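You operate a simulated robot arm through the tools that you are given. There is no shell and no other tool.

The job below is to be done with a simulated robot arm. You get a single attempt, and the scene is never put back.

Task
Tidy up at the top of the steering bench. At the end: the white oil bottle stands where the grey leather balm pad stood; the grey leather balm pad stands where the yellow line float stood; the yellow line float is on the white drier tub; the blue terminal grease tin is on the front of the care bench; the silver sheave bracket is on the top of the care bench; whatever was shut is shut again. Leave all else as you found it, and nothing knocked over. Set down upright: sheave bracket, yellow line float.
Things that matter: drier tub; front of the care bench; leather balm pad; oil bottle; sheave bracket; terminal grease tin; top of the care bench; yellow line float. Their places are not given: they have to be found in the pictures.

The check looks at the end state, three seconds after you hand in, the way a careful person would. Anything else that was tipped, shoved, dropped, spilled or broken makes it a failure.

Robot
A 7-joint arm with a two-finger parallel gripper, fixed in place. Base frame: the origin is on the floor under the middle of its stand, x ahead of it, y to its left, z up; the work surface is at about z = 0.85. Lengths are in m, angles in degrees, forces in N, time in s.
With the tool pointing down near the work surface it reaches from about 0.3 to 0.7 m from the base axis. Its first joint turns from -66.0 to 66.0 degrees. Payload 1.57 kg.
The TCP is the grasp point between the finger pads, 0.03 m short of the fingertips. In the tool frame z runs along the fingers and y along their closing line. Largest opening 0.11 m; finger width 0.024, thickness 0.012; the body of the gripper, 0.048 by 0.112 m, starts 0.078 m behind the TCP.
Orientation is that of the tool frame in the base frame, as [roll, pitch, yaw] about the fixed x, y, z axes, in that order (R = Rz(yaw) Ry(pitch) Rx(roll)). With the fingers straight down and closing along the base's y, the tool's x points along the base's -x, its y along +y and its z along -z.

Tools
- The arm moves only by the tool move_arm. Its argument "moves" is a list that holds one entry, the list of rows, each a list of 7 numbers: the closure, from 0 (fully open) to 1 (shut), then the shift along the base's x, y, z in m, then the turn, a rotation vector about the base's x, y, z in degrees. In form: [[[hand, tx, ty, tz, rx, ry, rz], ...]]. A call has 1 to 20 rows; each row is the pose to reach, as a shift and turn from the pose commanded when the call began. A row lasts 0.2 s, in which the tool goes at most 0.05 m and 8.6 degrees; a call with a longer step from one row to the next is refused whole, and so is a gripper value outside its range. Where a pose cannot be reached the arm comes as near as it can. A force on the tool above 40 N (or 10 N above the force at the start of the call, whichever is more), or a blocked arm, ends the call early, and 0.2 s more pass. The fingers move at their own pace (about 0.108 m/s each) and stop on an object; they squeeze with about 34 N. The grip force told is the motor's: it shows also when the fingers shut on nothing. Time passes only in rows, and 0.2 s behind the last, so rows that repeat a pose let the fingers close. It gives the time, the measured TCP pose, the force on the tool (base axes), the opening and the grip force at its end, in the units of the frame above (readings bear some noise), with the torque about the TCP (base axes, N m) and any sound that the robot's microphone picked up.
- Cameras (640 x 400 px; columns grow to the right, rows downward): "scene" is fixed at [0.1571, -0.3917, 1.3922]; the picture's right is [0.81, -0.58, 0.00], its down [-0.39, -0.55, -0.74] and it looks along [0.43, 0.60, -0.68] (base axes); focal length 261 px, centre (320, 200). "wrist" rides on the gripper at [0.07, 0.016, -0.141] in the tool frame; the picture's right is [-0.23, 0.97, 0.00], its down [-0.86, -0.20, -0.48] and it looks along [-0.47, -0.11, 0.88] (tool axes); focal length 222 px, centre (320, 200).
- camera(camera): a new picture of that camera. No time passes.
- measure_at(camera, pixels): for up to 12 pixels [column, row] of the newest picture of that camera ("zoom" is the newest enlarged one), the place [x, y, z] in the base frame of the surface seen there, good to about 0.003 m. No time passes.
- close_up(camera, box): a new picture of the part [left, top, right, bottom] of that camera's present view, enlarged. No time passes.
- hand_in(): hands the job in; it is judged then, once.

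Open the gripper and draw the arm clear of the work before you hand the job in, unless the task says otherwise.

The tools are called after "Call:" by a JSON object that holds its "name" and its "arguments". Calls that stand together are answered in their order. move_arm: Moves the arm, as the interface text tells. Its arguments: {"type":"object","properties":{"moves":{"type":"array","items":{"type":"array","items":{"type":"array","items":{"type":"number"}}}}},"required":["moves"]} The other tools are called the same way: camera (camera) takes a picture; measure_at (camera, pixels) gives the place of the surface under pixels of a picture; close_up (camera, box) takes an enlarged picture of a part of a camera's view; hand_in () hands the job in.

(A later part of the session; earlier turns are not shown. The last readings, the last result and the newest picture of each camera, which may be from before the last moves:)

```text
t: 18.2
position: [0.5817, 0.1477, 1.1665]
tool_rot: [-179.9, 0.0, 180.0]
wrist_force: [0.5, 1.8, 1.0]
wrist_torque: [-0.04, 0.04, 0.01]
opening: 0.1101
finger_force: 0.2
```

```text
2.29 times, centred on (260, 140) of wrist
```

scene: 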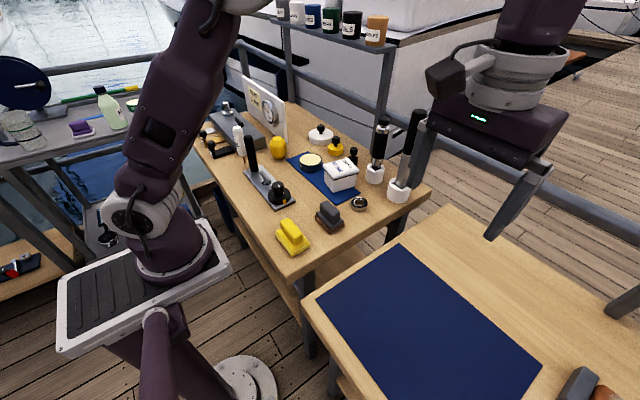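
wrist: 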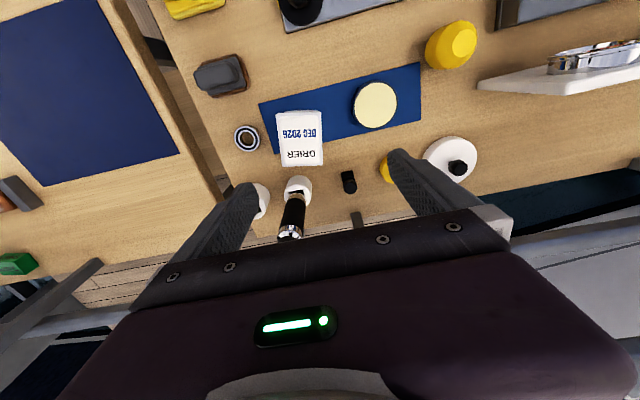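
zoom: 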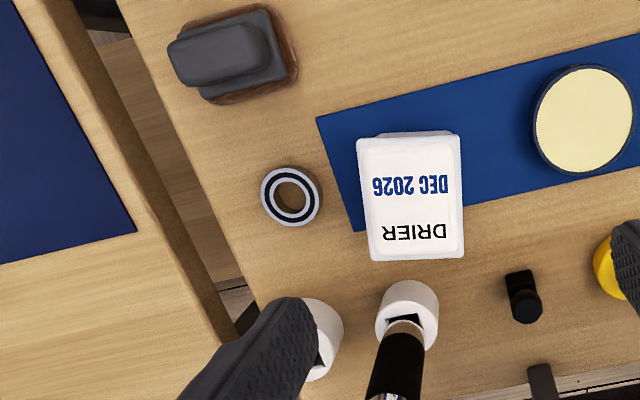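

Still no bracket in the open. I zoom in strongly on the tub's lid, the discs and the silver plate from this overhead view and from the scene camera.

Call:
{"name": "close_up", "arguments": {"camera": "wrist", "box": [260, 100, 340, 180]}}

Call:
{"name": "close_up", "arguments": {"camera": "scene", "box": [318, 150, 364, 198]}}

Call:
{"name": "close_up", "arguments": {"camera": "scene", "box": [300, 118, 350, 160]}}

Call:
{"name": "close_up", "arguments": {"camera": "scene", "box": [290, 148, 330, 180]}}

Call:
{"name": "close_up", "arguments": {"camera": "scene", "box": [242, 165, 300, 212]}}

Call:
{"name": "close_up", "arguments": {"camera": "scene", "box": [180, 130, 320, 310]}}

```text
5.00 times, centred on (300, 140) of wrist
```

zoom: 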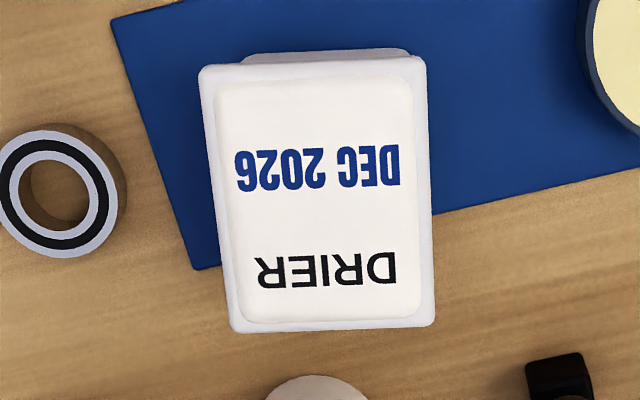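

```text
8.33 times, centred on (341, 174) of scene
```

zoom: 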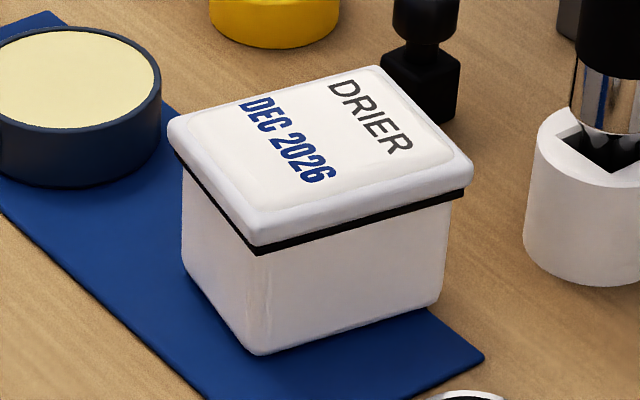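

```text
9.52 times, centred on (325, 139) of scene
```

zoom: 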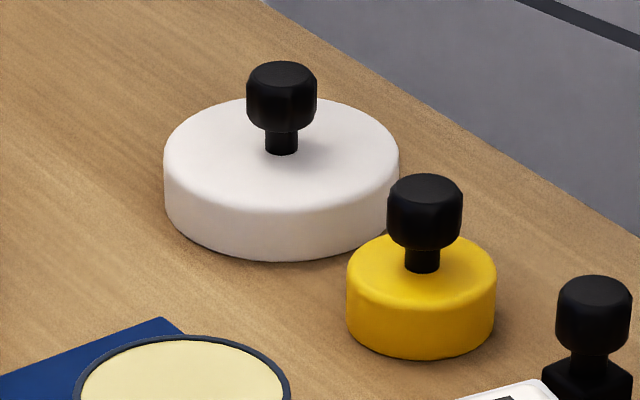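

```text
12.50 times, centred on (310, 164) of scene
```

zoom: 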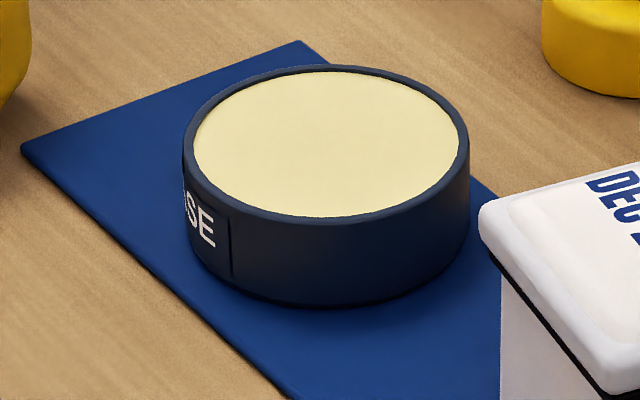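

```text
8.51 times, centred on (271, 188) of scene
```

zoom: 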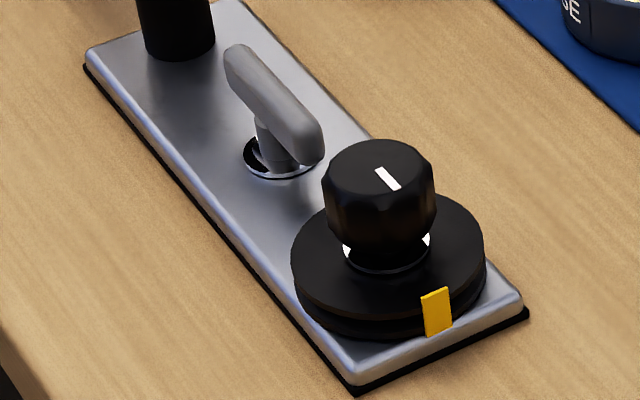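

```text
2.22 times, centred on (250, 220) of scene
```

zoom: 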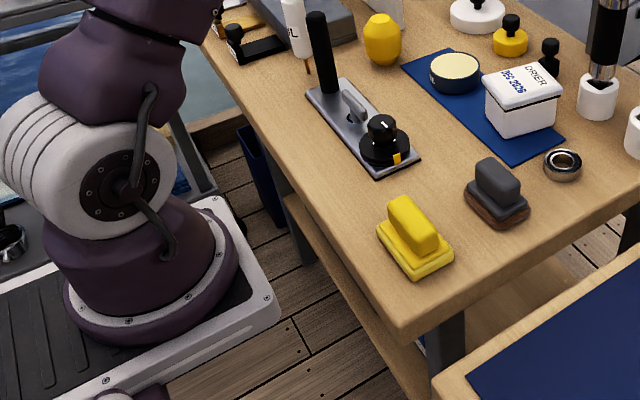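

The tin is open with grease in it, so it must stay level; the only closed container in reach seems to be the drier tub with its lid. I measure the tub's lid and body in a fresh wrist enlargement.

Call:
{"name": "close_up", "arguments": {"camera": "wrist", "box": [260, 100, 340, 180]}}

Call:
{"name": "measure_at", "arguments": {"camera": "zoom", "pixels": [[205, 72], [420, 62], [430, 320], [238, 325], [320, 200], [206, 200], [426, 200], [320, 70], [330, 322], [300, 57], [100, 190], [150, 240]]}}

Call:
{"name": "close_up", "arguments": {"camera": "scene", "box": [318, 150, 364, 198]}}

Call:
{"name": "measure_at", "arguments": {"camera": "zoom", "pixels": [[175, 125], [255, 240], [468, 170], [375, 70], [250, 345], [260, 270], [440, 210], [440, 300], [190, 200], [185, 265], [210, 180], [370, 225]]}}

```text
5.00 times, centred on (300, 140) of wrist
```

zoom: 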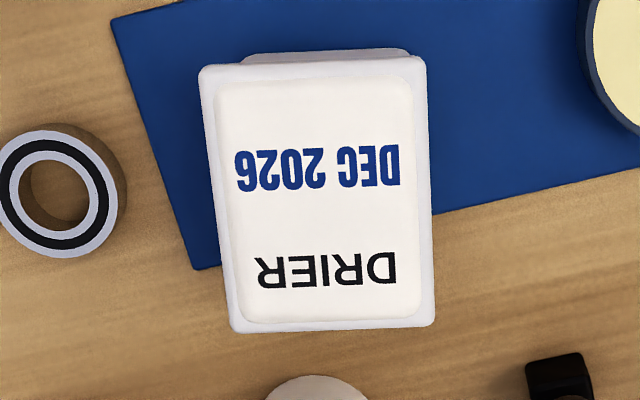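

```text
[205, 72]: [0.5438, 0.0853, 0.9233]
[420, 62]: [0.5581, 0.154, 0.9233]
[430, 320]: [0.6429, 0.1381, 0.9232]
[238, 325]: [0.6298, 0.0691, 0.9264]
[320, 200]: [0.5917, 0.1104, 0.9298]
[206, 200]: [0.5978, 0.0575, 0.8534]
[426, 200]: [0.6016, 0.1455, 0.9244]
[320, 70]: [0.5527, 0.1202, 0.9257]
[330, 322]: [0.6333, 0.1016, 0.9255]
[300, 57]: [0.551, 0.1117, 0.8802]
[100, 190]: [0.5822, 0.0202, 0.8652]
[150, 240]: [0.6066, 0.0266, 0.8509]
```

```text
8.33 times, centred on (341, 174) of scene
```

zoom: 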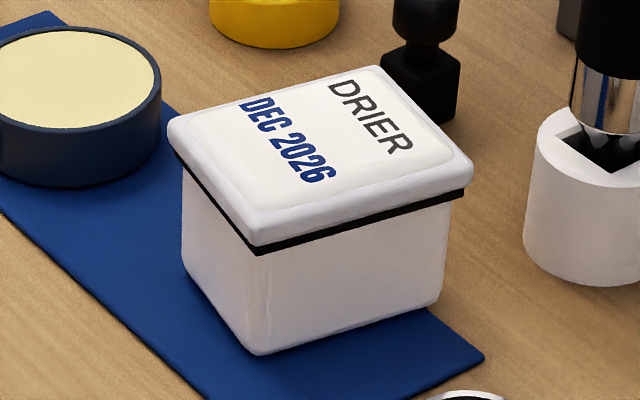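

```text
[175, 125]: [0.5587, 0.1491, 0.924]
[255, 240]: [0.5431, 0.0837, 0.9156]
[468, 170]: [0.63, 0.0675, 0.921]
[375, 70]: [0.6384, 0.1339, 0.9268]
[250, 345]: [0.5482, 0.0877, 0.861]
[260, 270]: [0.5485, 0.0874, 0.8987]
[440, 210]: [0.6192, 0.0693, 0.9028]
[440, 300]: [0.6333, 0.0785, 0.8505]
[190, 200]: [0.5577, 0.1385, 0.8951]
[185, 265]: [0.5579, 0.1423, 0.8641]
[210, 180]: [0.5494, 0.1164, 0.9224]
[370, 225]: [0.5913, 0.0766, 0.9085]
```

Tub lid spans corners (0.543,0.085)–(0.643,0.138), top z≈0.93. Next I measure the bottle, float, tin, pad and silver plate in enlarged scene views.

Call:
{"name": "close_up", "arguments": {"camera": "scene", "box": [232, 122, 256, 166]}}

Call:
{"name": "measure_at", "arguments": {"camera": "zoom", "pixels": [[255, 50], [222, 85], [300, 85], [265, 110], [285, 220], [245, 200], [300, 300], [270, 290], [316, 330], [326, 365], [333, 378], [360, 150]]}}

Call:
{"name": "close_up", "arguments": {"camera": "scene", "box": [262, 130, 296, 164]}}

Call:
{"name": "measure_at", "arguments": {"camera": "zoom", "pixels": [[320, 120], [320, 95], [320, 140], [270, 120], [370, 120], [230, 200], [410, 200], [320, 220], [320, 300], [280, 320], [320, 340], [250, 270]]}}

```text
9.09 times, centred on (244, 144) of scene
```

zoom: 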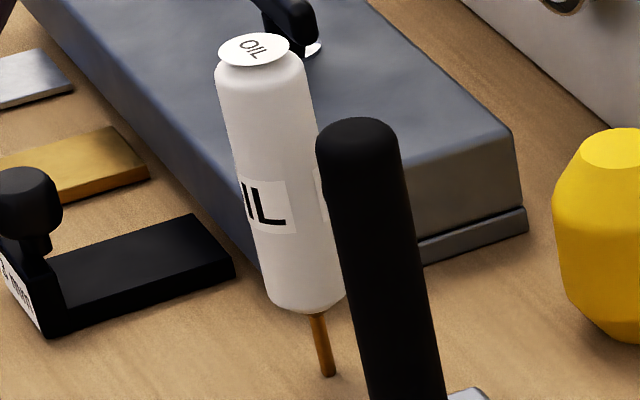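

```text
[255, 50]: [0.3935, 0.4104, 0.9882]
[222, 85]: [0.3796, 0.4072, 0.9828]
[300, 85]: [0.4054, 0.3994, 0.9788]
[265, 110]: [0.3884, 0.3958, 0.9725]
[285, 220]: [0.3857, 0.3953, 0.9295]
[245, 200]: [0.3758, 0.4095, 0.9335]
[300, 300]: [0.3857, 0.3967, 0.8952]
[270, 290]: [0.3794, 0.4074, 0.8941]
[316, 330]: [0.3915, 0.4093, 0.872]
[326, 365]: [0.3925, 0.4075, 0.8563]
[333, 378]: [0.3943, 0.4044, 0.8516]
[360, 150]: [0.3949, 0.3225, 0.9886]
```

```text
11.76 times, centred on (279, 147) of scene
```

zoom: 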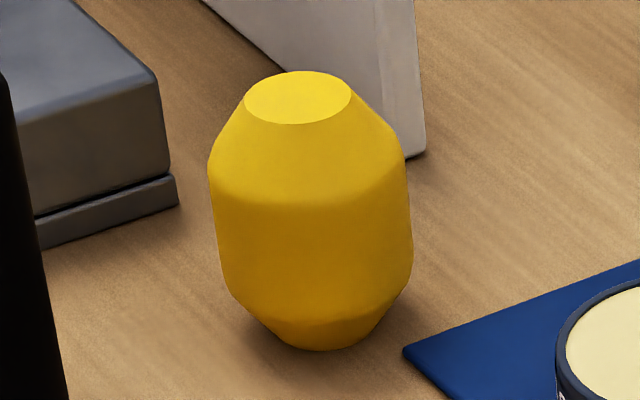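

```text
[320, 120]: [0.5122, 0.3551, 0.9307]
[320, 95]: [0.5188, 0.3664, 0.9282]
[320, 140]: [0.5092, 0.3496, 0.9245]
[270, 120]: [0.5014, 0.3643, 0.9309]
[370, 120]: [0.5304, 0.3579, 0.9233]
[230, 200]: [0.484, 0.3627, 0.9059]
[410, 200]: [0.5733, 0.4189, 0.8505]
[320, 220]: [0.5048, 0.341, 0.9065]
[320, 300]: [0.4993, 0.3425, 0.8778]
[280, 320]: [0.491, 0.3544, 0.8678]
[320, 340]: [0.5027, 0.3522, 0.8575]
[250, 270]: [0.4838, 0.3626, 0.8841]
```

The bottle body spans z≈0.89–0.985 above a thin stem; the float tops at z≈0.93. I will first try the tub's lid: turn the tool about -11° to fit the lid and come down above it, stopping at z≈0.98 to check.

Call:
{"name": "move_arm", "arguments": {"moves": [[[0, 0.005, -0.015, -0.02, 0, 0, -5], [0, 0.0113, -0.0362, -0.05, 0, 0, -11], [0, 0.0113, -0.0362, -0.09, 0, 0, -11], [0, 0.0113, -0.0362, -0.13, 0, 0, -11], [0, 0.0113, -0.0362, -0.165, 0, 0, -11], [0, 0.0113, -0.0362, -0.19, 0, 0, -11], [0, 0.0113, -0.0362, -0.19, 0, 0, -11]]]}}

Call:
{"name": "camera", "arguments": {"camera": "wrist"}}

Call:
{"name": "close_up", "arguments": {"camera": "scene", "box": [290, 90, 440, 220]}}

```text
t: 19.8
position: [0.5969, 0.1109, 0.9774]
tool_rot: [-179.9, 0.1, 169.0]
wrist_force: [1.0, -0.2, 0.1]
wrist_torque: [0.05, -0.03, 0.04]
opening: 0.1099
finger_force: 0.1
```

```text
taken
```

wrist: 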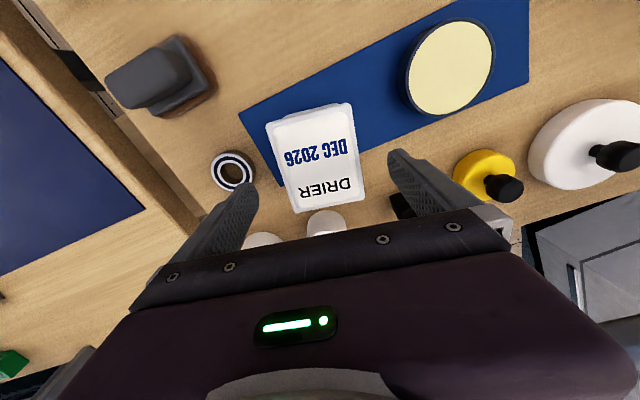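

```text
3.08 times, centred on (365, 155) of scene
```

zoom: 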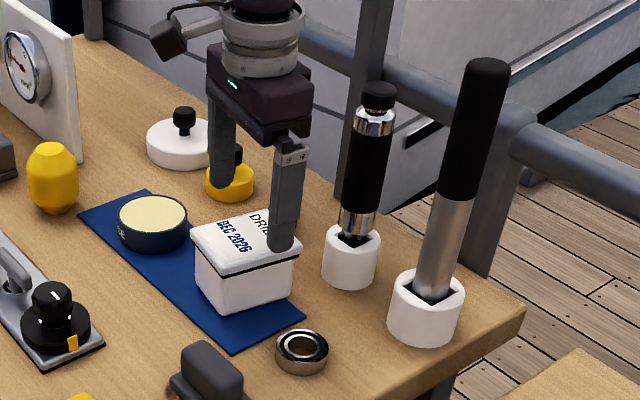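

The fingers straddle the lid along its short side. I go down to z≈0.925 and close gently on the lid.

Call:
{"name": "move_arm", "arguments": {"moves": [[[0, -0.002, 0, -0.02, 0, 0, 0], [0, -0.003, 0, -0.04, 0, 0, 0], [0, -0.003, 0, -0.052, 0, 0, 0], [0, -0.003, 0, -0.052, 0, 0, 0], [1, -0.003, 0, -0.052, 0, 0, 0], [1, -0.003, 0, -0.052, 0, 0, 0], [1, -0.003, 0, -0.052, 0, 0, 0]]]}}

Call:
{"name": "close_up", "arguments": {"camera": "scene", "box": [290, 90, 440, 220]}}

```text
t: 21.4
position: [0.5915, 0.111, 0.9241]
tool_rot: [180.0, -0.1, 168.9]
wrist_force: [-0.6, -0.7, -0.9]
wrist_torque: [0.0, 0.02, -0.01]
opening: 0.0675
finger_force: 33.8
```

```text
3.08 times, centred on (365, 155) of scene
```

zoom: 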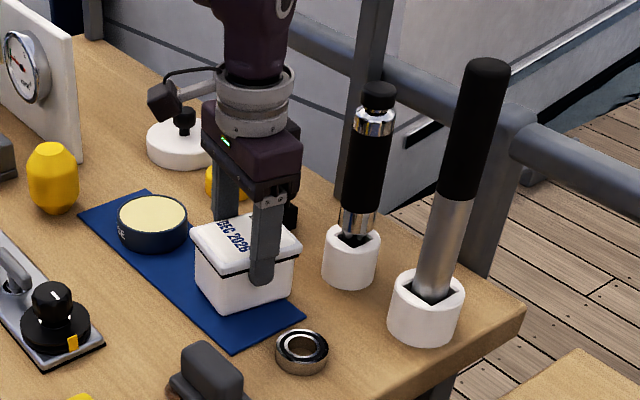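

The grip holds at 0.0675 m on the lid. I lift by 2 cm slowly and check whether only the lid comes.

Call:
{"name": "move_arm", "arguments": {"moves": [[[1, 0, 0, 0.005, 0, 0, 0], [1, 0, 0, 0.01, 0, 0, 0], [1, 0, 0, 0.015, 0, 0, 0], [1, 0, 0, 0.02, 0, 0, 0], [1, 0, 0, 0.02, 0, 0, 0]]]}}

Call:
{"name": "close_up", "arguments": {"camera": "scene", "box": [310, 130, 380, 200]}}

```text
t: 22.6
position: [0.5906, 0.1107, 0.9444]
tool_rot: [-180.0, 0.0, 168.9]
wrist_force: [-0.2, 0.0, -3.4]
wrist_torque: [-0.02, 0.02, -0.01]
opening: 0.0676
finger_force: 34.5
```

```text
5.71 times, centred on (345, 165) of scene
```

zoom: 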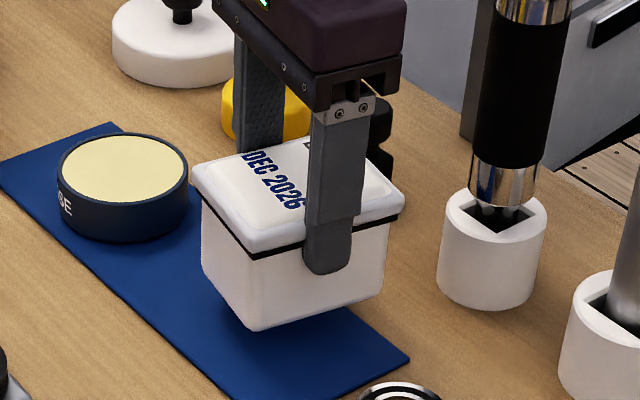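

The whole tub came up (about 3.4 N), so it is one piece. I set it straight back where it was and release.

Call:
{"name": "move_arm", "arguments": {"moves": [[[1, 0, 0, -0.005, 0, 0, 0], [1, 0, 0, -0.01, 0, 0, 0], [1, 0, 0, -0.015, 0, 0, 0], [1, 0, 0, -0.0195, 0, 0, 0], [1, 0, 0, -0.0202, 0, 0, 0], [1, 0, 0, -0.0202, 0, 0, 0]]]}}

Call:
{"name": "close_up", "arguments": {"camera": "scene", "box": [310, 130, 380, 200]}}

```text
t: 24.0
position: [0.591, 0.1095, 0.9247]
tool_rot: [-180.0, 0.0, 169.0]
wrist_force: [-0.8, 0.8, -4.1]
wrist_torque: [0.02, 0.01, -0.01]
opening: 0.068
finger_force: 34.0
```

```text
5.71 times, centred on (345, 165) of scene
```

zoom: 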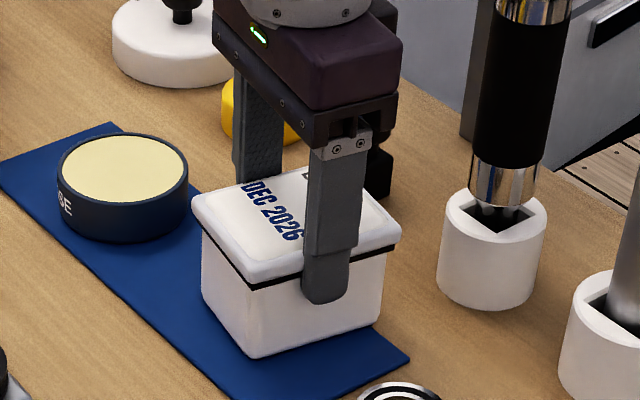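

The tool still carries about 4 N, so the tub is not yet resting. I lower another millimetre or two and read the force.

Call:
{"name": "move_arm", "arguments": {"moves": [[[1, 0, 0, -0.0008, 0, 0, 0], [1, 0, 0, -0.0014, 0, 0, 0], [1, 0, 0, -0.0014, 0, 0, 0]]]}}

```text
t: 24.8
position: [0.5917, 0.1101, 0.9247]
tool_rot: [-180.0, 0.1, 169.0]
wrist_force: [-4.2, -1.2, 23.0]
wrist_torque: [-0.04, 0.76, 0.1]
opening: 0.0677
finger_force: 34.3
```

Now it rests firmly (23 N up). I ease back about 0.8 mm, open, and rise clear.

Call:
{"name": "move_arm", "arguments": {"moves": [[[1, 0, 0, 0.0008, 0, 0, 0], [0.8, 0, 0, 0.0008, 0, 0, 0], [0.4, 0, 0, 0.0008, 0, 0, 0], [0, 0, 0, 0.0008, 0, 0, 0], [0, 0, 0, 0.0008, 0, 0, 0], [0, 0, 0, 0.03, 0, 0, 0], [0, 0, 0, 0.07, 0, 0, 0], [0, 0, 0, 0.11, 0, 0, 0], [0, -0.03, 0.02, 0.15, 0, 0, 0], [0, -0.06, 0.04, 0.19, 0, 0, 0], [0, -0.1, 0.06, 0.22, 0, 0, 0]]]}}

Call:
{"name": "close_up", "arguments": {"camera": "scene", "box": [318, 150, 364, 198]}}

Call:
{"name": "measure_at", "arguments": {"camera": "zoom", "pixels": [[175, 125], [255, 240], [468, 170], [375, 70], [250, 345], [440, 300]]}}

Call:
{"name": "camera", "arguments": {"camera": "wrist"}}

```text
refused: row 9 steps farther than a row can; nothing moved
```

```text
8.33 times, centred on (341, 174) of scene
```

zoom: 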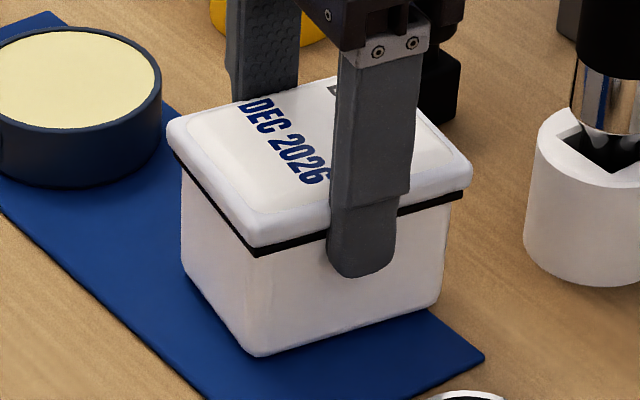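

```text
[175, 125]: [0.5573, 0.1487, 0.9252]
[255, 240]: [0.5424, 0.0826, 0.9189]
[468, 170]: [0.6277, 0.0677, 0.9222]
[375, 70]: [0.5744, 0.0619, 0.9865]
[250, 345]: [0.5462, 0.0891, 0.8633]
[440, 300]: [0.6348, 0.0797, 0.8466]
```

```text
taken
```

wrist: 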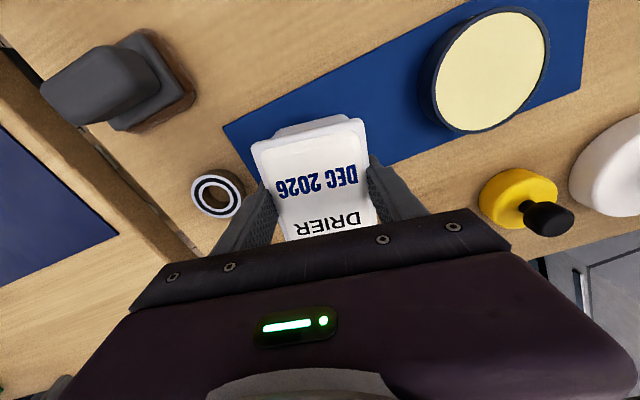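

The last call was refused for a long step; the tub looks exactly as before. I repeat the release with shorter steps.

Call:
{"name": "move_arm", "arguments": {"moves": [[[1, 0, 0, 0.0007, 0, 0, 0], [0.8, 0, 0, 0.0007, 0, 0, 0], [0.4, 0, 0, 0.0007, 0, 0, 0], [0, 0, 0, 0.0007, 0, 0, 0], [0, 0, 0, 0.0007, 0, 0, 0], [0, 0, 0, 0.03, 0, 0, 0], [0, 0, 0, 0.07, 0, 0, 0], [0, 0, 0, 0.11, 0, 0, 0], [0, -0.02, 0.01, 0.145, 0, 0, 0], [0, -0.04, 0.02, 0.18, 0, 0, 0], [0, -0.07, 0.03, 0.21, 0, 0, 0]]]}}

Call:
{"name": "close_up", "arguments": {"camera": "scene", "box": [318, 150, 364, 198]}}

Call:
{"name": "measure_at", "arguments": {"camera": "zoom", "pixels": [[175, 125], [255, 240], [468, 170], [375, 70], [250, 345], [440, 300]]}}

Call:
{"name": "camera", "arguments": {"camera": "wrist"}}

```text
t: 27.2
position: [0.5206, 0.1406, 1.1338]
tool_rot: [179.9, 0.0, 169.1]
wrist_force: [1.1, 0.4, 0.3]
wrist_torque: [-0.03, 0.0, 0.0]
opening: 0.1099
finger_force: 0.0
```

```text
8.33 times, centred on (341, 174) of scene
```

zoom: 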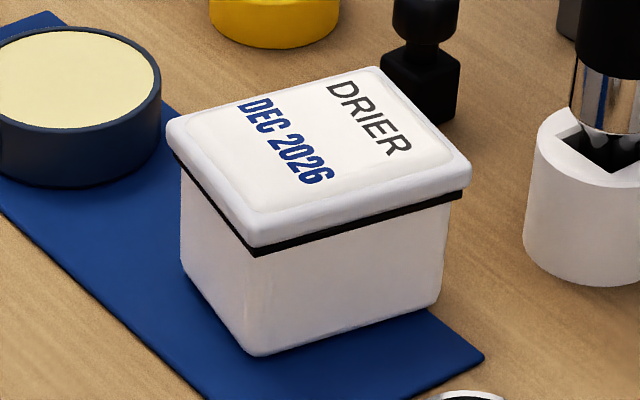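

```text
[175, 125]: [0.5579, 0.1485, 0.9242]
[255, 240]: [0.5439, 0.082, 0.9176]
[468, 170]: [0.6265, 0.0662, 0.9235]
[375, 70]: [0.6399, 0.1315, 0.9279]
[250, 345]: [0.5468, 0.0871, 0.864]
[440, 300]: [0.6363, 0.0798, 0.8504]
```

```text
taken
```

wrist: 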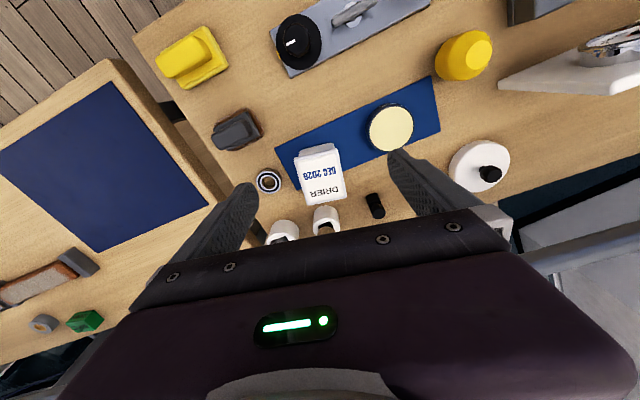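

The tub is back in place as before. I now examine other spots: the dark blue object under the bench's front edge at about (225,212), and the lower shelves.

Call:
{"name": "camera", "arguments": {"camera": "scene"}}

Call:
{"name": "measure_at", "arguments": {"camera": "scene", "pixels": [[222, 205], [228, 215], [235, 228], [262, 255], [280, 285], [290, 300], [225, 195], [205, 165]]}}

Call:
{"name": "close_up", "arguments": {"camera": "scene", "box": [200, 160, 320, 340]}}

Call:
{"name": "close_up", "arguments": {"camera": "scene", "box": [290, 270, 400, 400]}}

Call:
{"name": "close_up", "arguments": {"camera": "scene", "box": [0, 80, 140, 200]}}

```text
taken
```

scene: 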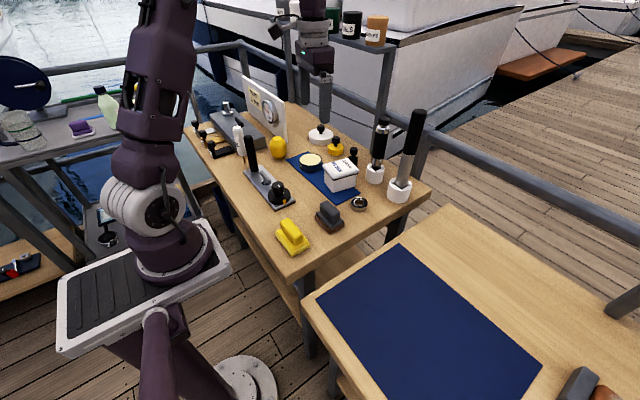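

```text
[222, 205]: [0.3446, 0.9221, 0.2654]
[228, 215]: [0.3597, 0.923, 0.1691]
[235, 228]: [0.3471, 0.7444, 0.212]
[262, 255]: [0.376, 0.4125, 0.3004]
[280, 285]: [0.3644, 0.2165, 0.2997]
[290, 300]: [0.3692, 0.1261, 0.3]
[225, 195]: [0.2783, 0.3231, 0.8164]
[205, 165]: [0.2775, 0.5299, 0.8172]
```

```text
2.22 times, centred on (260, 250) of scene
```

zoom: 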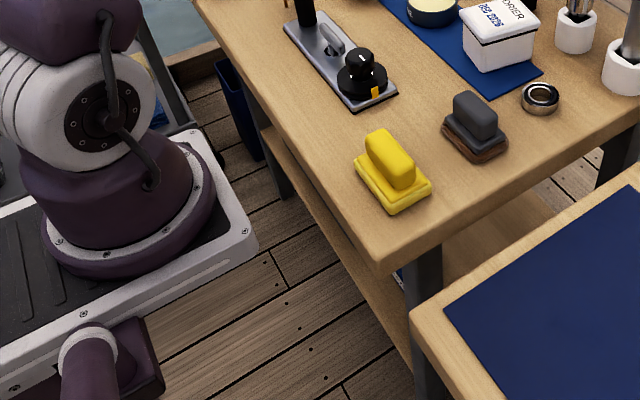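

```text
3.08 times, centred on (345, 335) of scene
```

zoom: 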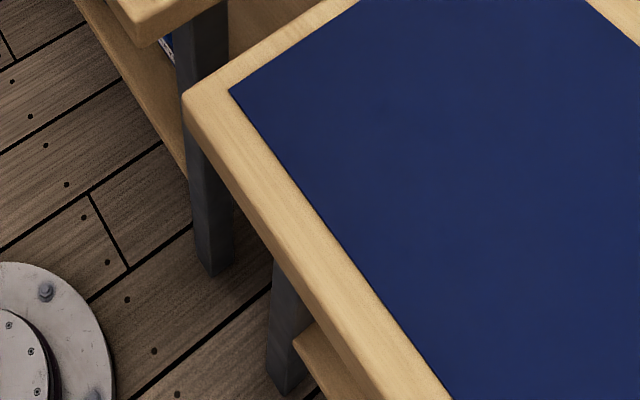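

```text
3.33 times, centred on (70, 140) of scene
```

zoom: 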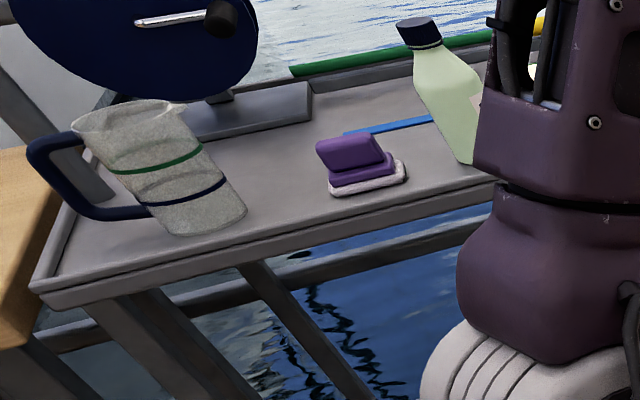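

I look straight down on the silver plate from nearer, to understand its parts.

Call:
{"name": "move_arm", "arguments": {"moves": [[[0, -0.02, 0.02, -0.02, 0, 0, 3], [0, -0.04, 0.04, -0.04, 0, 0, 6], [0, -0.05, 0.06, -0.05, 0, 0, 11], [0, -0.05, 0.07, -0.05, 0, 0, 11]]]}}

Call:
{"name": "camera", "arguments": {"camera": "wrist"}}

Call:
{"name": "close_up", "arguments": {"camera": "wrist", "box": [180, 20, 440, 200]}}

```text
t: 28.2
position: [0.4723, 0.2122, 1.0833]
tool_rot: [-180.0, -0.1, -180.0]
wrist_force: [-0.1, -0.1, -0.5]
wrist_torque: [-0.04, 0.0, 0.01]
opening: 0.1102
finger_force: 0.0
```

```text
taken
```

wrist: 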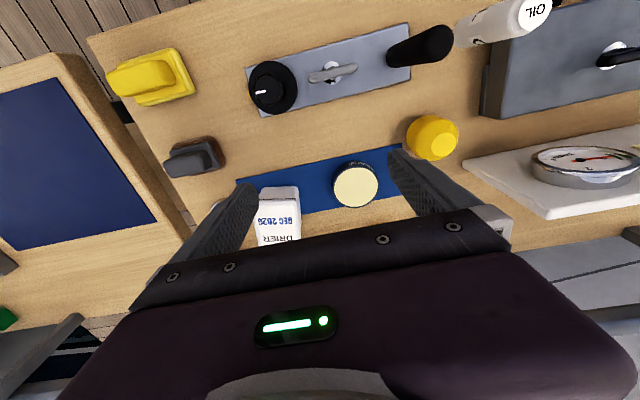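

```text
2.22 times, centred on (310, 110) of wrist
```

zoom: 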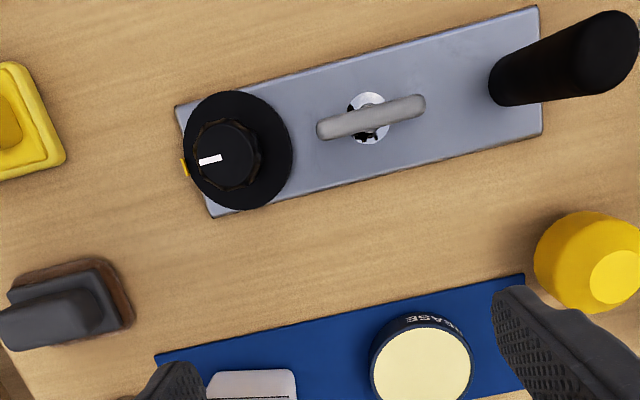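

I turn the tool -90° to look toward -y: this shows the tub's far sides and the care bench.

Call:
{"name": "move_arm", "arguments": {"moves": [[[0, 0.01, 0.01, 0.01, 0, 0, -8], [0, 0.02, 0.02, 0.02, 0, 0, -16], [0, 0.03, 0.03, 0.03, 0, 0, -24], [0, 0.04, 0.03, 0.04, 0, 0, -32], [0, 0.05, 0.03, 0.05, 0, 0, -40], [0, 0.06, 0.03, 0.06, 0, 0, -48], [0, 0.07, 0.03, 0.06, 0, 0, -56], [0, 0.08, 0.03, 0.06, 0, 0, -64], [0, 0.08, 0.03, 0.06, 0, 0, -72], [0, 0.08, 0.03, 0.06, 0, 0, -80], [0, 0.08, 0.03, 0.06, 0, 0, -88], [0, 0.08, 0.03, 0.06, 0, 0, -90]]]}}

Call:
{"name": "camera", "arguments": {"camera": "wrist"}}

Call:
{"name": "close_up", "arguments": {"camera": "wrist", "box": [200, 0, 480, 220]}}

```text
t: 30.8
position: [0.5507, 0.2387, 1.1424]
tool_rot: [-179.9, 0.1, 89.7]
wrist_force: [0.0, -0.4, -0.4]
wrist_torque: [-0.01, 0.01, 0.04]
opening: 0.1099
finger_force: 0.1
```

```text
taken
```

wrist: 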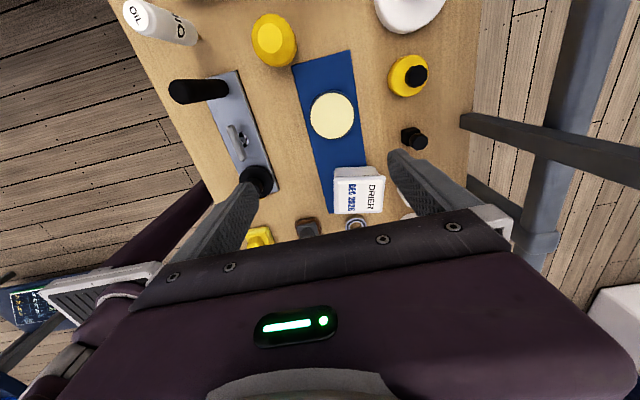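

```text
1.82 times, centred on (340, 110) of wrist
```

zoom: 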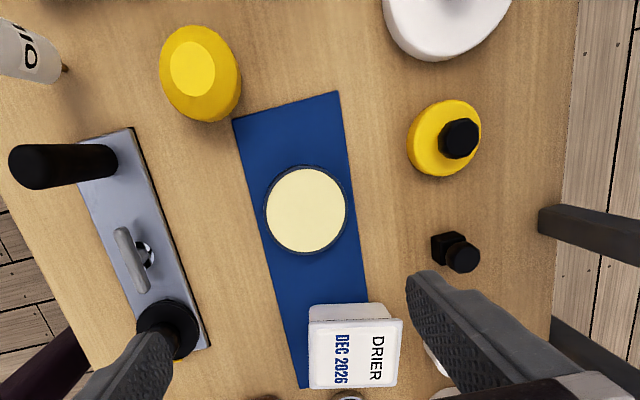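

The tub's +y side is plain. I tilt the view toward -y and move right to see the whole care bench.

Call:
{"name": "move_arm", "arguments": {"moves": [[[0, -0.02, -0.03, 0.01, -6, 0, 0], [0, -0.04, -0.06, 0.02, -12, 0, 0], [0, -0.06, -0.09, 0.02, -18, 0, 0], [0, -0.08, -0.12, 0.02, -24, 0, 0], [0, -0.09, -0.15, 0.02, -30, 0, 0], [0, -0.09, -0.18, 0.02, -36, 0, 0], [0, -0.09, -0.2, 0.02, -40, 0, 0]]]}}

Call:
{"name": "camera", "arguments": {"camera": "wrist"}}

Call:
{"name": "close_up", "arguments": {"camera": "wrist", "box": [160, 80, 480, 220]}}

```text
t: 32.4
position: [0.4614, 0.0421, 1.1633]
tool_rot: [-180.0, 40.0, 89.9]
wrist_force: [-0.4, 0.7, -0.1]
wrist_torque: [-0.04, 0.01, 0.01]
opening: 0.1102
finger_force: 0.1
```

```text
taken
```

wrist: 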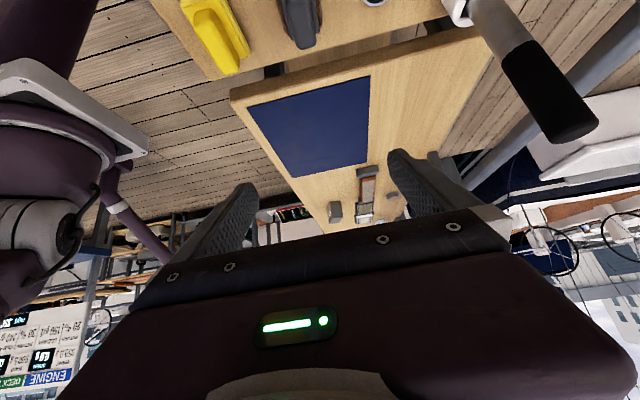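

```text
2.00 times, centred on (320, 150) of wrist
```

zoom: 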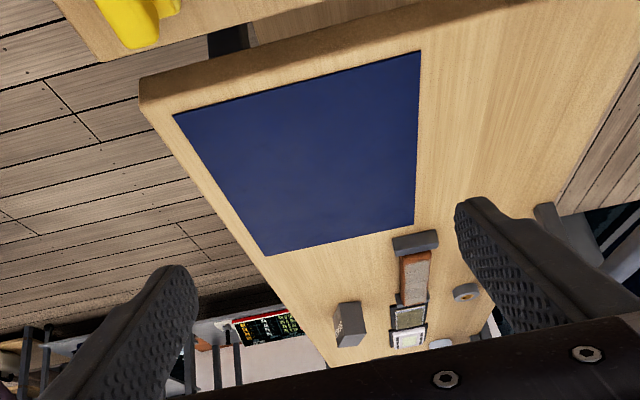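

No silver bracket on the care bench. I go back left to study the grey box closely for lids, seams or slides.

Call:
{"name": "move_arm", "arguments": {"moves": [[[0, 0, 0.03, 0, 8, 0, 0], [0, 0, 0.06, 0, 16, 0, 0], [0, 0, 0.09, 0, 24, 0, 0], [0, 0, 0.12, 0, 32, 0, 0], [0, 0, 0.15, 0, 40, 0, 0]]]}}

Call:
{"name": "move_arm", "arguments": {"moves": [[[0, 0, 0.02, 0, 0, 0, 8], [0, 0, 0.04, 0, 0, 0, 16], [0, 0, 0.06, 0, 0, 0, 24], [0, 0, 0.08, 0, 0, 0, 32], [0, 0, 0.1, 0, 0, 0, 40], [0, 0, 0.12, 0, 0, 0, 48], [0, 0, 0.14, 0, 0, 0, 56], [0, 0, 0.16, 0, 0, 0, 64], [0, 0, 0.18, 0, 0, 0, 72], [0, 0, 0.2, 0, 0, 0, 80], [0, 0, 0.22, 0, 0, 0, 88], [0, 0, 0.24, 0, 0, 0, 90], [0, -0.01, 0.28, -0.02, 0, 0, 90], [0, -0.01, 0.32, -0.04, 0, 0, 90]]]}}

Call:
{"name": "camera", "arguments": {"camera": "wrist"}}

Call:
{"name": "close_up", "arguments": {"camera": "wrist", "box": [240, 0, 560, 210]}}

```text
t: 33.6
position: [0.4623, 0.1913, 1.1613]
tool_rot: [179.9, -0.1, 90.0]
wrist_force: [0.1, 0.3, -0.5]
wrist_torque: [-0.02, 0.01, 0.01]
opening: 0.1099
finger_force: 0.1
```

```text
t: 36.6
position: [0.427, 0.4426, 1.1141]
tool_rot: [-179.8, -0.2, 180.0]
wrist_force: [0.8, -0.6, 0.7]
wrist_torque: [-0.01, -0.01, 0.01]
opening: 0.1102
finger_force: 0.0
out of reach, approached as far as the arm can: row 10, 11, 12, 13, 14
```

```text
taken
```

wrist: 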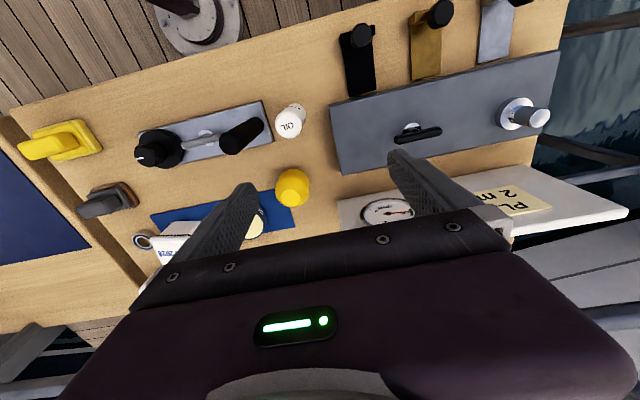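

```text
1.90 times, centred on (400, 105) of wrist
```

zoom: 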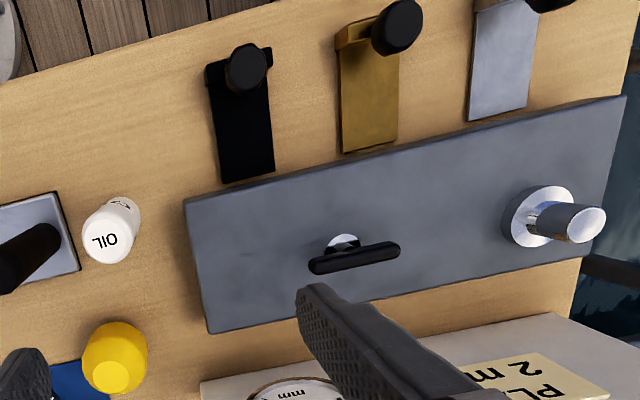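

I zoom into the grey box's handle and -y end from this view.

Call:
{"name": "close_up", "arguments": {"camera": "wrist", "box": [320, 90, 460, 190]}}

Call:
{"name": "measure_at", "arguments": {"camera": "zoom", "pixels": [[60, 80], [100, 330], [200, 150], [370, 190], [460, 180], [540, 180], [400, 150], [60, 200], [75, 60]]}}

Call:
{"name": "close_up", "arguments": {"camera": "scene", "box": [200, 95, 270, 155]}}

Call:
{"name": "measure_at", "arguments": {"camera": "zoom", "pixels": [[80, 70], [250, 30], [600, 340], [480, 380], [590, 300], [560, 270], [150, 140], [330, 130], [400, 150], [260, 60]]}}

```text
4.00 times, centred on (390, 140) of wrist
```

zoom: 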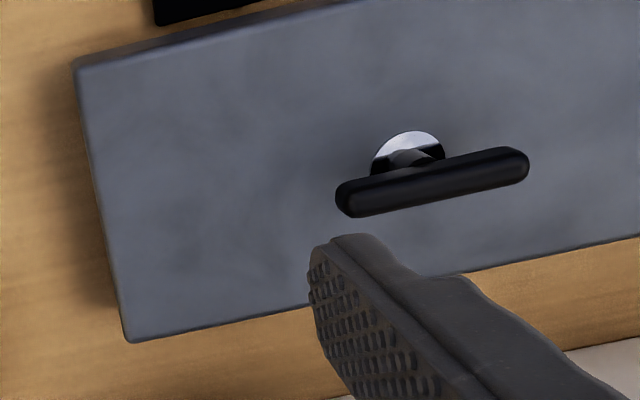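

```text
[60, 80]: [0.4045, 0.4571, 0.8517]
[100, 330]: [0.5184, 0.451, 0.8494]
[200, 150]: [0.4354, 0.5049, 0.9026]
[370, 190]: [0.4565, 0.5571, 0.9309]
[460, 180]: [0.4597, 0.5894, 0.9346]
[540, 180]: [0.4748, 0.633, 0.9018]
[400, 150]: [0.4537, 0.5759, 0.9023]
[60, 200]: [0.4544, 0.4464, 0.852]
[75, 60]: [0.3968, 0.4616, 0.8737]
```

```text
6.67 times, centred on (235, 125) of scene
```

zoom: 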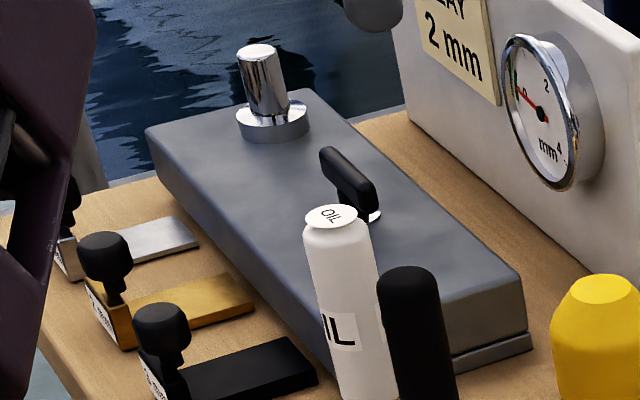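

```text
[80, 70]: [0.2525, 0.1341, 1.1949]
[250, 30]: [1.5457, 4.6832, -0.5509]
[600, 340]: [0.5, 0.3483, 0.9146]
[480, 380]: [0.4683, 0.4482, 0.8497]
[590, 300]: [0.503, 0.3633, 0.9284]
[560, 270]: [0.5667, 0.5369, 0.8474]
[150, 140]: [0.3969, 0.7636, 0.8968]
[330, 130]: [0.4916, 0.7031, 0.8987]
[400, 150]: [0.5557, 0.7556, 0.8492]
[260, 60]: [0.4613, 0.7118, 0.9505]
```

The box is only about 5 cm high. I measure the ledge at its -y end in a strong scene enlargement.

Call:
{"name": "close_up", "arguments": {"camera": "scene", "box": [252, 132, 276, 152]}}

Call:
{"name": "measure_at", "arguments": {"camera": "zoom", "pixels": [[330, 100], [330, 200], [330, 260], [330, 275], [330, 300], [330, 320], [200, 260], [200, 310], [200, 340], [100, 330], [370, 255]]}}

Call:
{"name": "close_up", "arguments": {"camera": "scene", "box": [340, 140, 440, 220]}}

Call:
{"name": "close_up", "arguments": {"camera": "scene", "box": [560, 240, 640, 400]}}

```text
16.00 times, centred on (264, 142) of scene
```

zoom: 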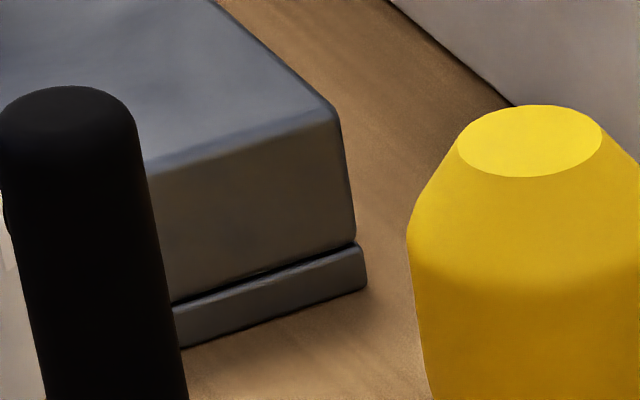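

```text
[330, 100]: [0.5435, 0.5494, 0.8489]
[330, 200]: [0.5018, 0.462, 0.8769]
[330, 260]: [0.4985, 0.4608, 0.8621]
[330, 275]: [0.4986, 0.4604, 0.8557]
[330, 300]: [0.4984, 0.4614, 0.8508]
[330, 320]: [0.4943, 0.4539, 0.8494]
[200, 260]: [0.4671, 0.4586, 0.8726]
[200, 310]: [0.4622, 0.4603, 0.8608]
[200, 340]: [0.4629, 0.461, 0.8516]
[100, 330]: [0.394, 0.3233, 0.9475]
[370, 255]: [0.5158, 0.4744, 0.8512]
```

```text
5.00 times, centred on (390, 180) of scene
```

zoom: 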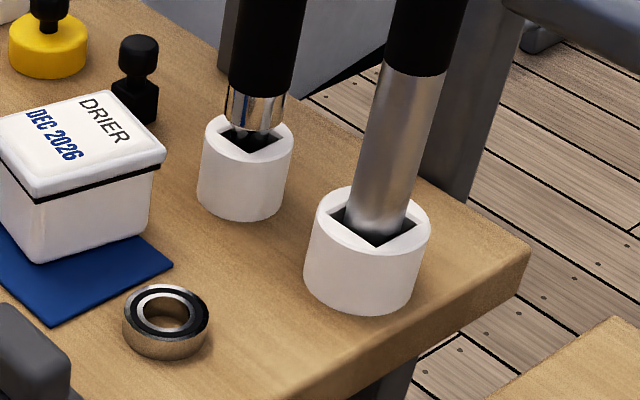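

```text
2.50 times, centred on (600, 320) of scene
```

zoom: 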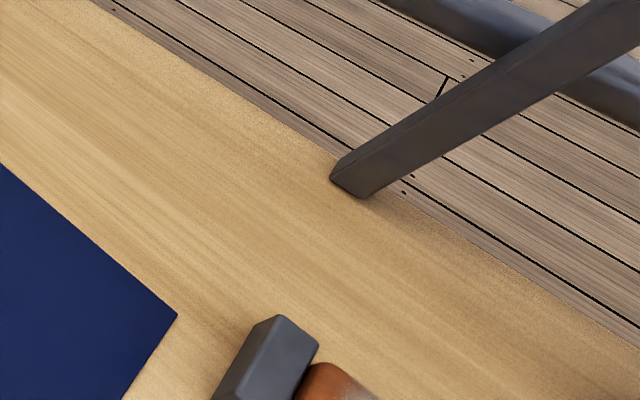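

The grey block has a seam near z≈0.862 but its handle is at r≈0.73, at the edge of reach. I measure the silver console plate too, and zoom on it from the side.

Call:
{"name": "close_up", "arguments": {"camera": "scene", "box": [240, 160, 300, 212]}}

Call:
{"name": "measure_at", "arguments": {"camera": "zoom", "pixels": [[100, 100], [370, 370], [525, 315], [250, 60], [200, 200], [60, 60], [370, 385], [180, 110], [270, 100], [300, 170], [270, 185], [400, 175]]}}

Call:
{"name": "close_up", "arguments": {"camera": "wrist", "box": [120, 80, 320, 240]}}

```text
7.69 times, centred on (270, 186) of scene
```

zoom: 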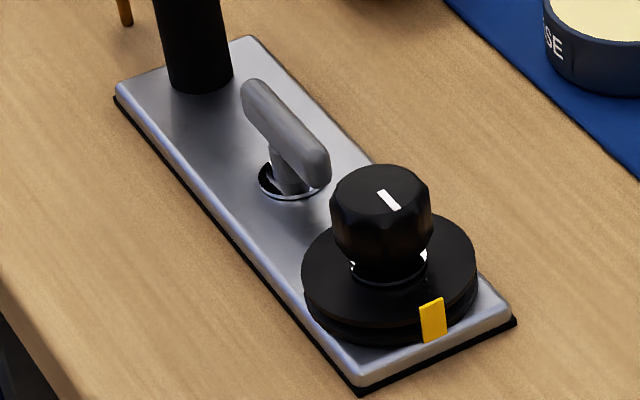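

```text
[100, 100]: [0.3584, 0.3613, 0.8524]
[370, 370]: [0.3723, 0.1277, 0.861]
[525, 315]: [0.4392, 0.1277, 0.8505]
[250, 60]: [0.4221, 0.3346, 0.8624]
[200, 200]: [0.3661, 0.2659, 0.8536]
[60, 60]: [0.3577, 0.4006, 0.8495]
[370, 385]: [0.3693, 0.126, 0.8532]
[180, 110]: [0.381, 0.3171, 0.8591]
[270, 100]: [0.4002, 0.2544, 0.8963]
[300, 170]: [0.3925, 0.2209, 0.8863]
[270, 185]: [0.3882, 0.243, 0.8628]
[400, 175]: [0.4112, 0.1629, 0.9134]
```

```text
2.50 times, centred on (220, 160) of wrist
```

zoom: 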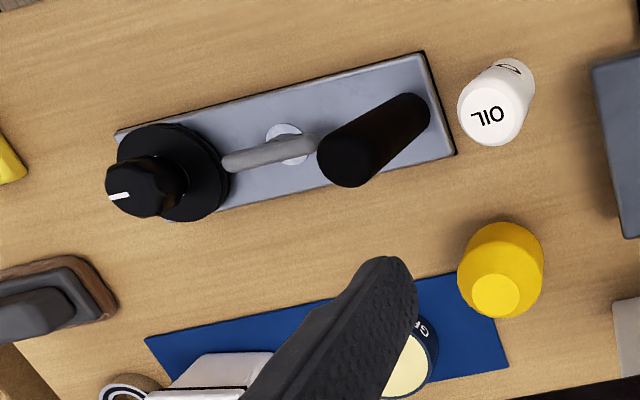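

I still lack the bracket, so I look forward and upward at the back shelf and rail area with the wrist camera.

Call:
{"name": "move_arm", "arguments": {"moves": [[[0, -0.01, -0.04, 0.01, 0, -6, 0], [0, -0.02, -0.08, 0.02, 0, -12, 0], [0, -0.03, -0.12, 0.02, 0, -18, 0], [0, -0.04, -0.16, 0.02, 0, -24, 0], [0, -0.05, -0.2, 0.02, 0, -30, 0], [0, -0.06, -0.24, 0.02, 0, -36, 0], [0, -0.06, -0.28, 0.02, 0, -40, 0], [0, -0.06, -0.32, 0.02, 0, -40, 0]]]}}

Call:
{"name": "camera", "arguments": {"camera": "wrist"}}

Call:
{"name": "close_up", "arguments": {"camera": "wrist", "box": [160, 0, 480, 220]}}

```text
t: 38.4
position: [0.3598, 0.1304, 1.1355]
tool_rot: [-179.9, 40.0, -179.4]
wrist_force: [2.2, -2.1, -0.3]
wrist_torque: [0.18, 0.1, 0.14]
opening: 0.1103
finger_force: 0.0
out of reach, approached as far as the arm can: row 1
```

```text
taken
```

wrist: 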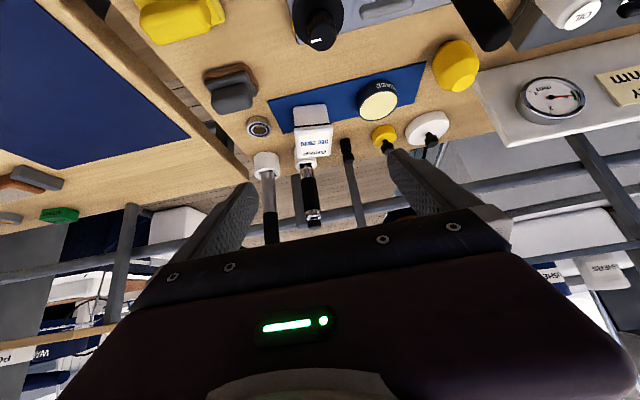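

```text
1.82 times, centred on (320, 110) of wrist
```

zoom: 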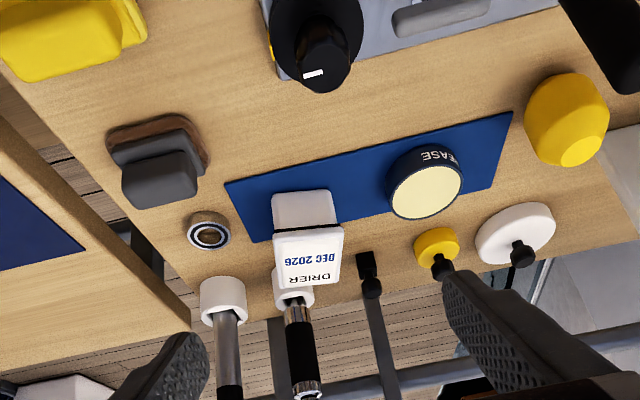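

I zoom in on the ring at (359,204) and the remaining small objects to make sure none of them is the bracket.

Call:
{"name": "close_up", "arguments": {"camera": "scene", "box": [346, 192, 374, 214]}}

Call:
{"name": "close_up", "arguments": {"camera": "scene", "box": [270, 210, 316, 262]}}

Call:
{"name": "close_up", "arguments": {"camera": "scene", "box": [308, 196, 350, 240]}}

Call:
{"name": "close_up", "arguments": {"camera": "wrist", "box": [560, 0, 640, 60]}}

Call:
{"name": "close_up", "arguments": {"camera": "wrist", "box": [0, 160, 240, 400]}}

Call:
{"name": "close_up", "arguments": {"camera": "wrist", "box": [400, 60, 640, 340]}}

```text
16.00 times, centred on (360, 203) of scene
```

zoom: 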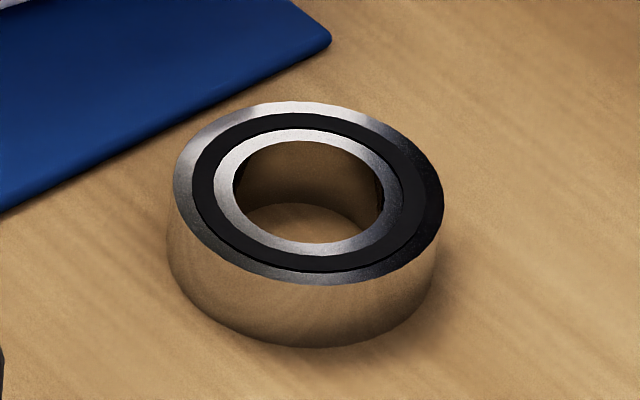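

```text
7.69 times, centred on (293, 236) of scene
```

zoom: 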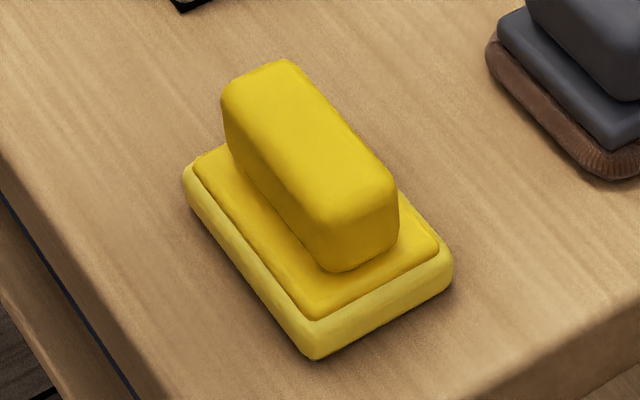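

```text
9.09 times, centred on (329, 218) of scene
```

zoom: 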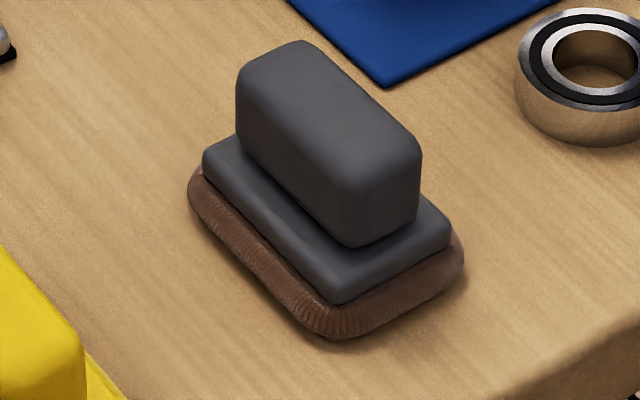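

```text
6.67 times, centred on (600, 30) of wrist
```

zoom: 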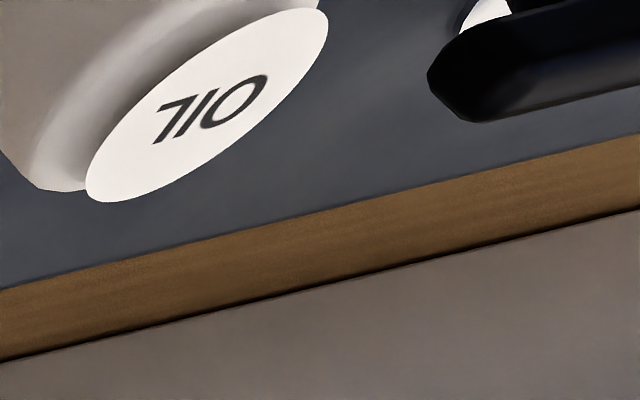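

```text
1.67 times, centred on (120, 280) of wrist
```

zoom: 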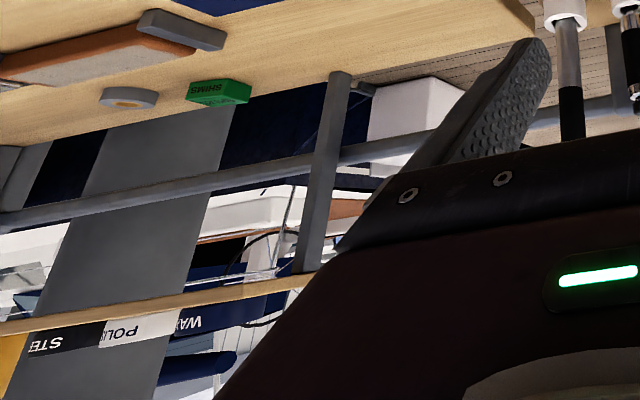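

```text
1.43 times, centred on (520, 200) of wrist
```

zoom: 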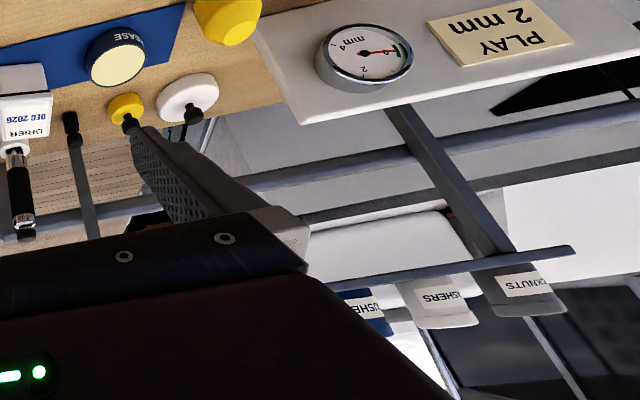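

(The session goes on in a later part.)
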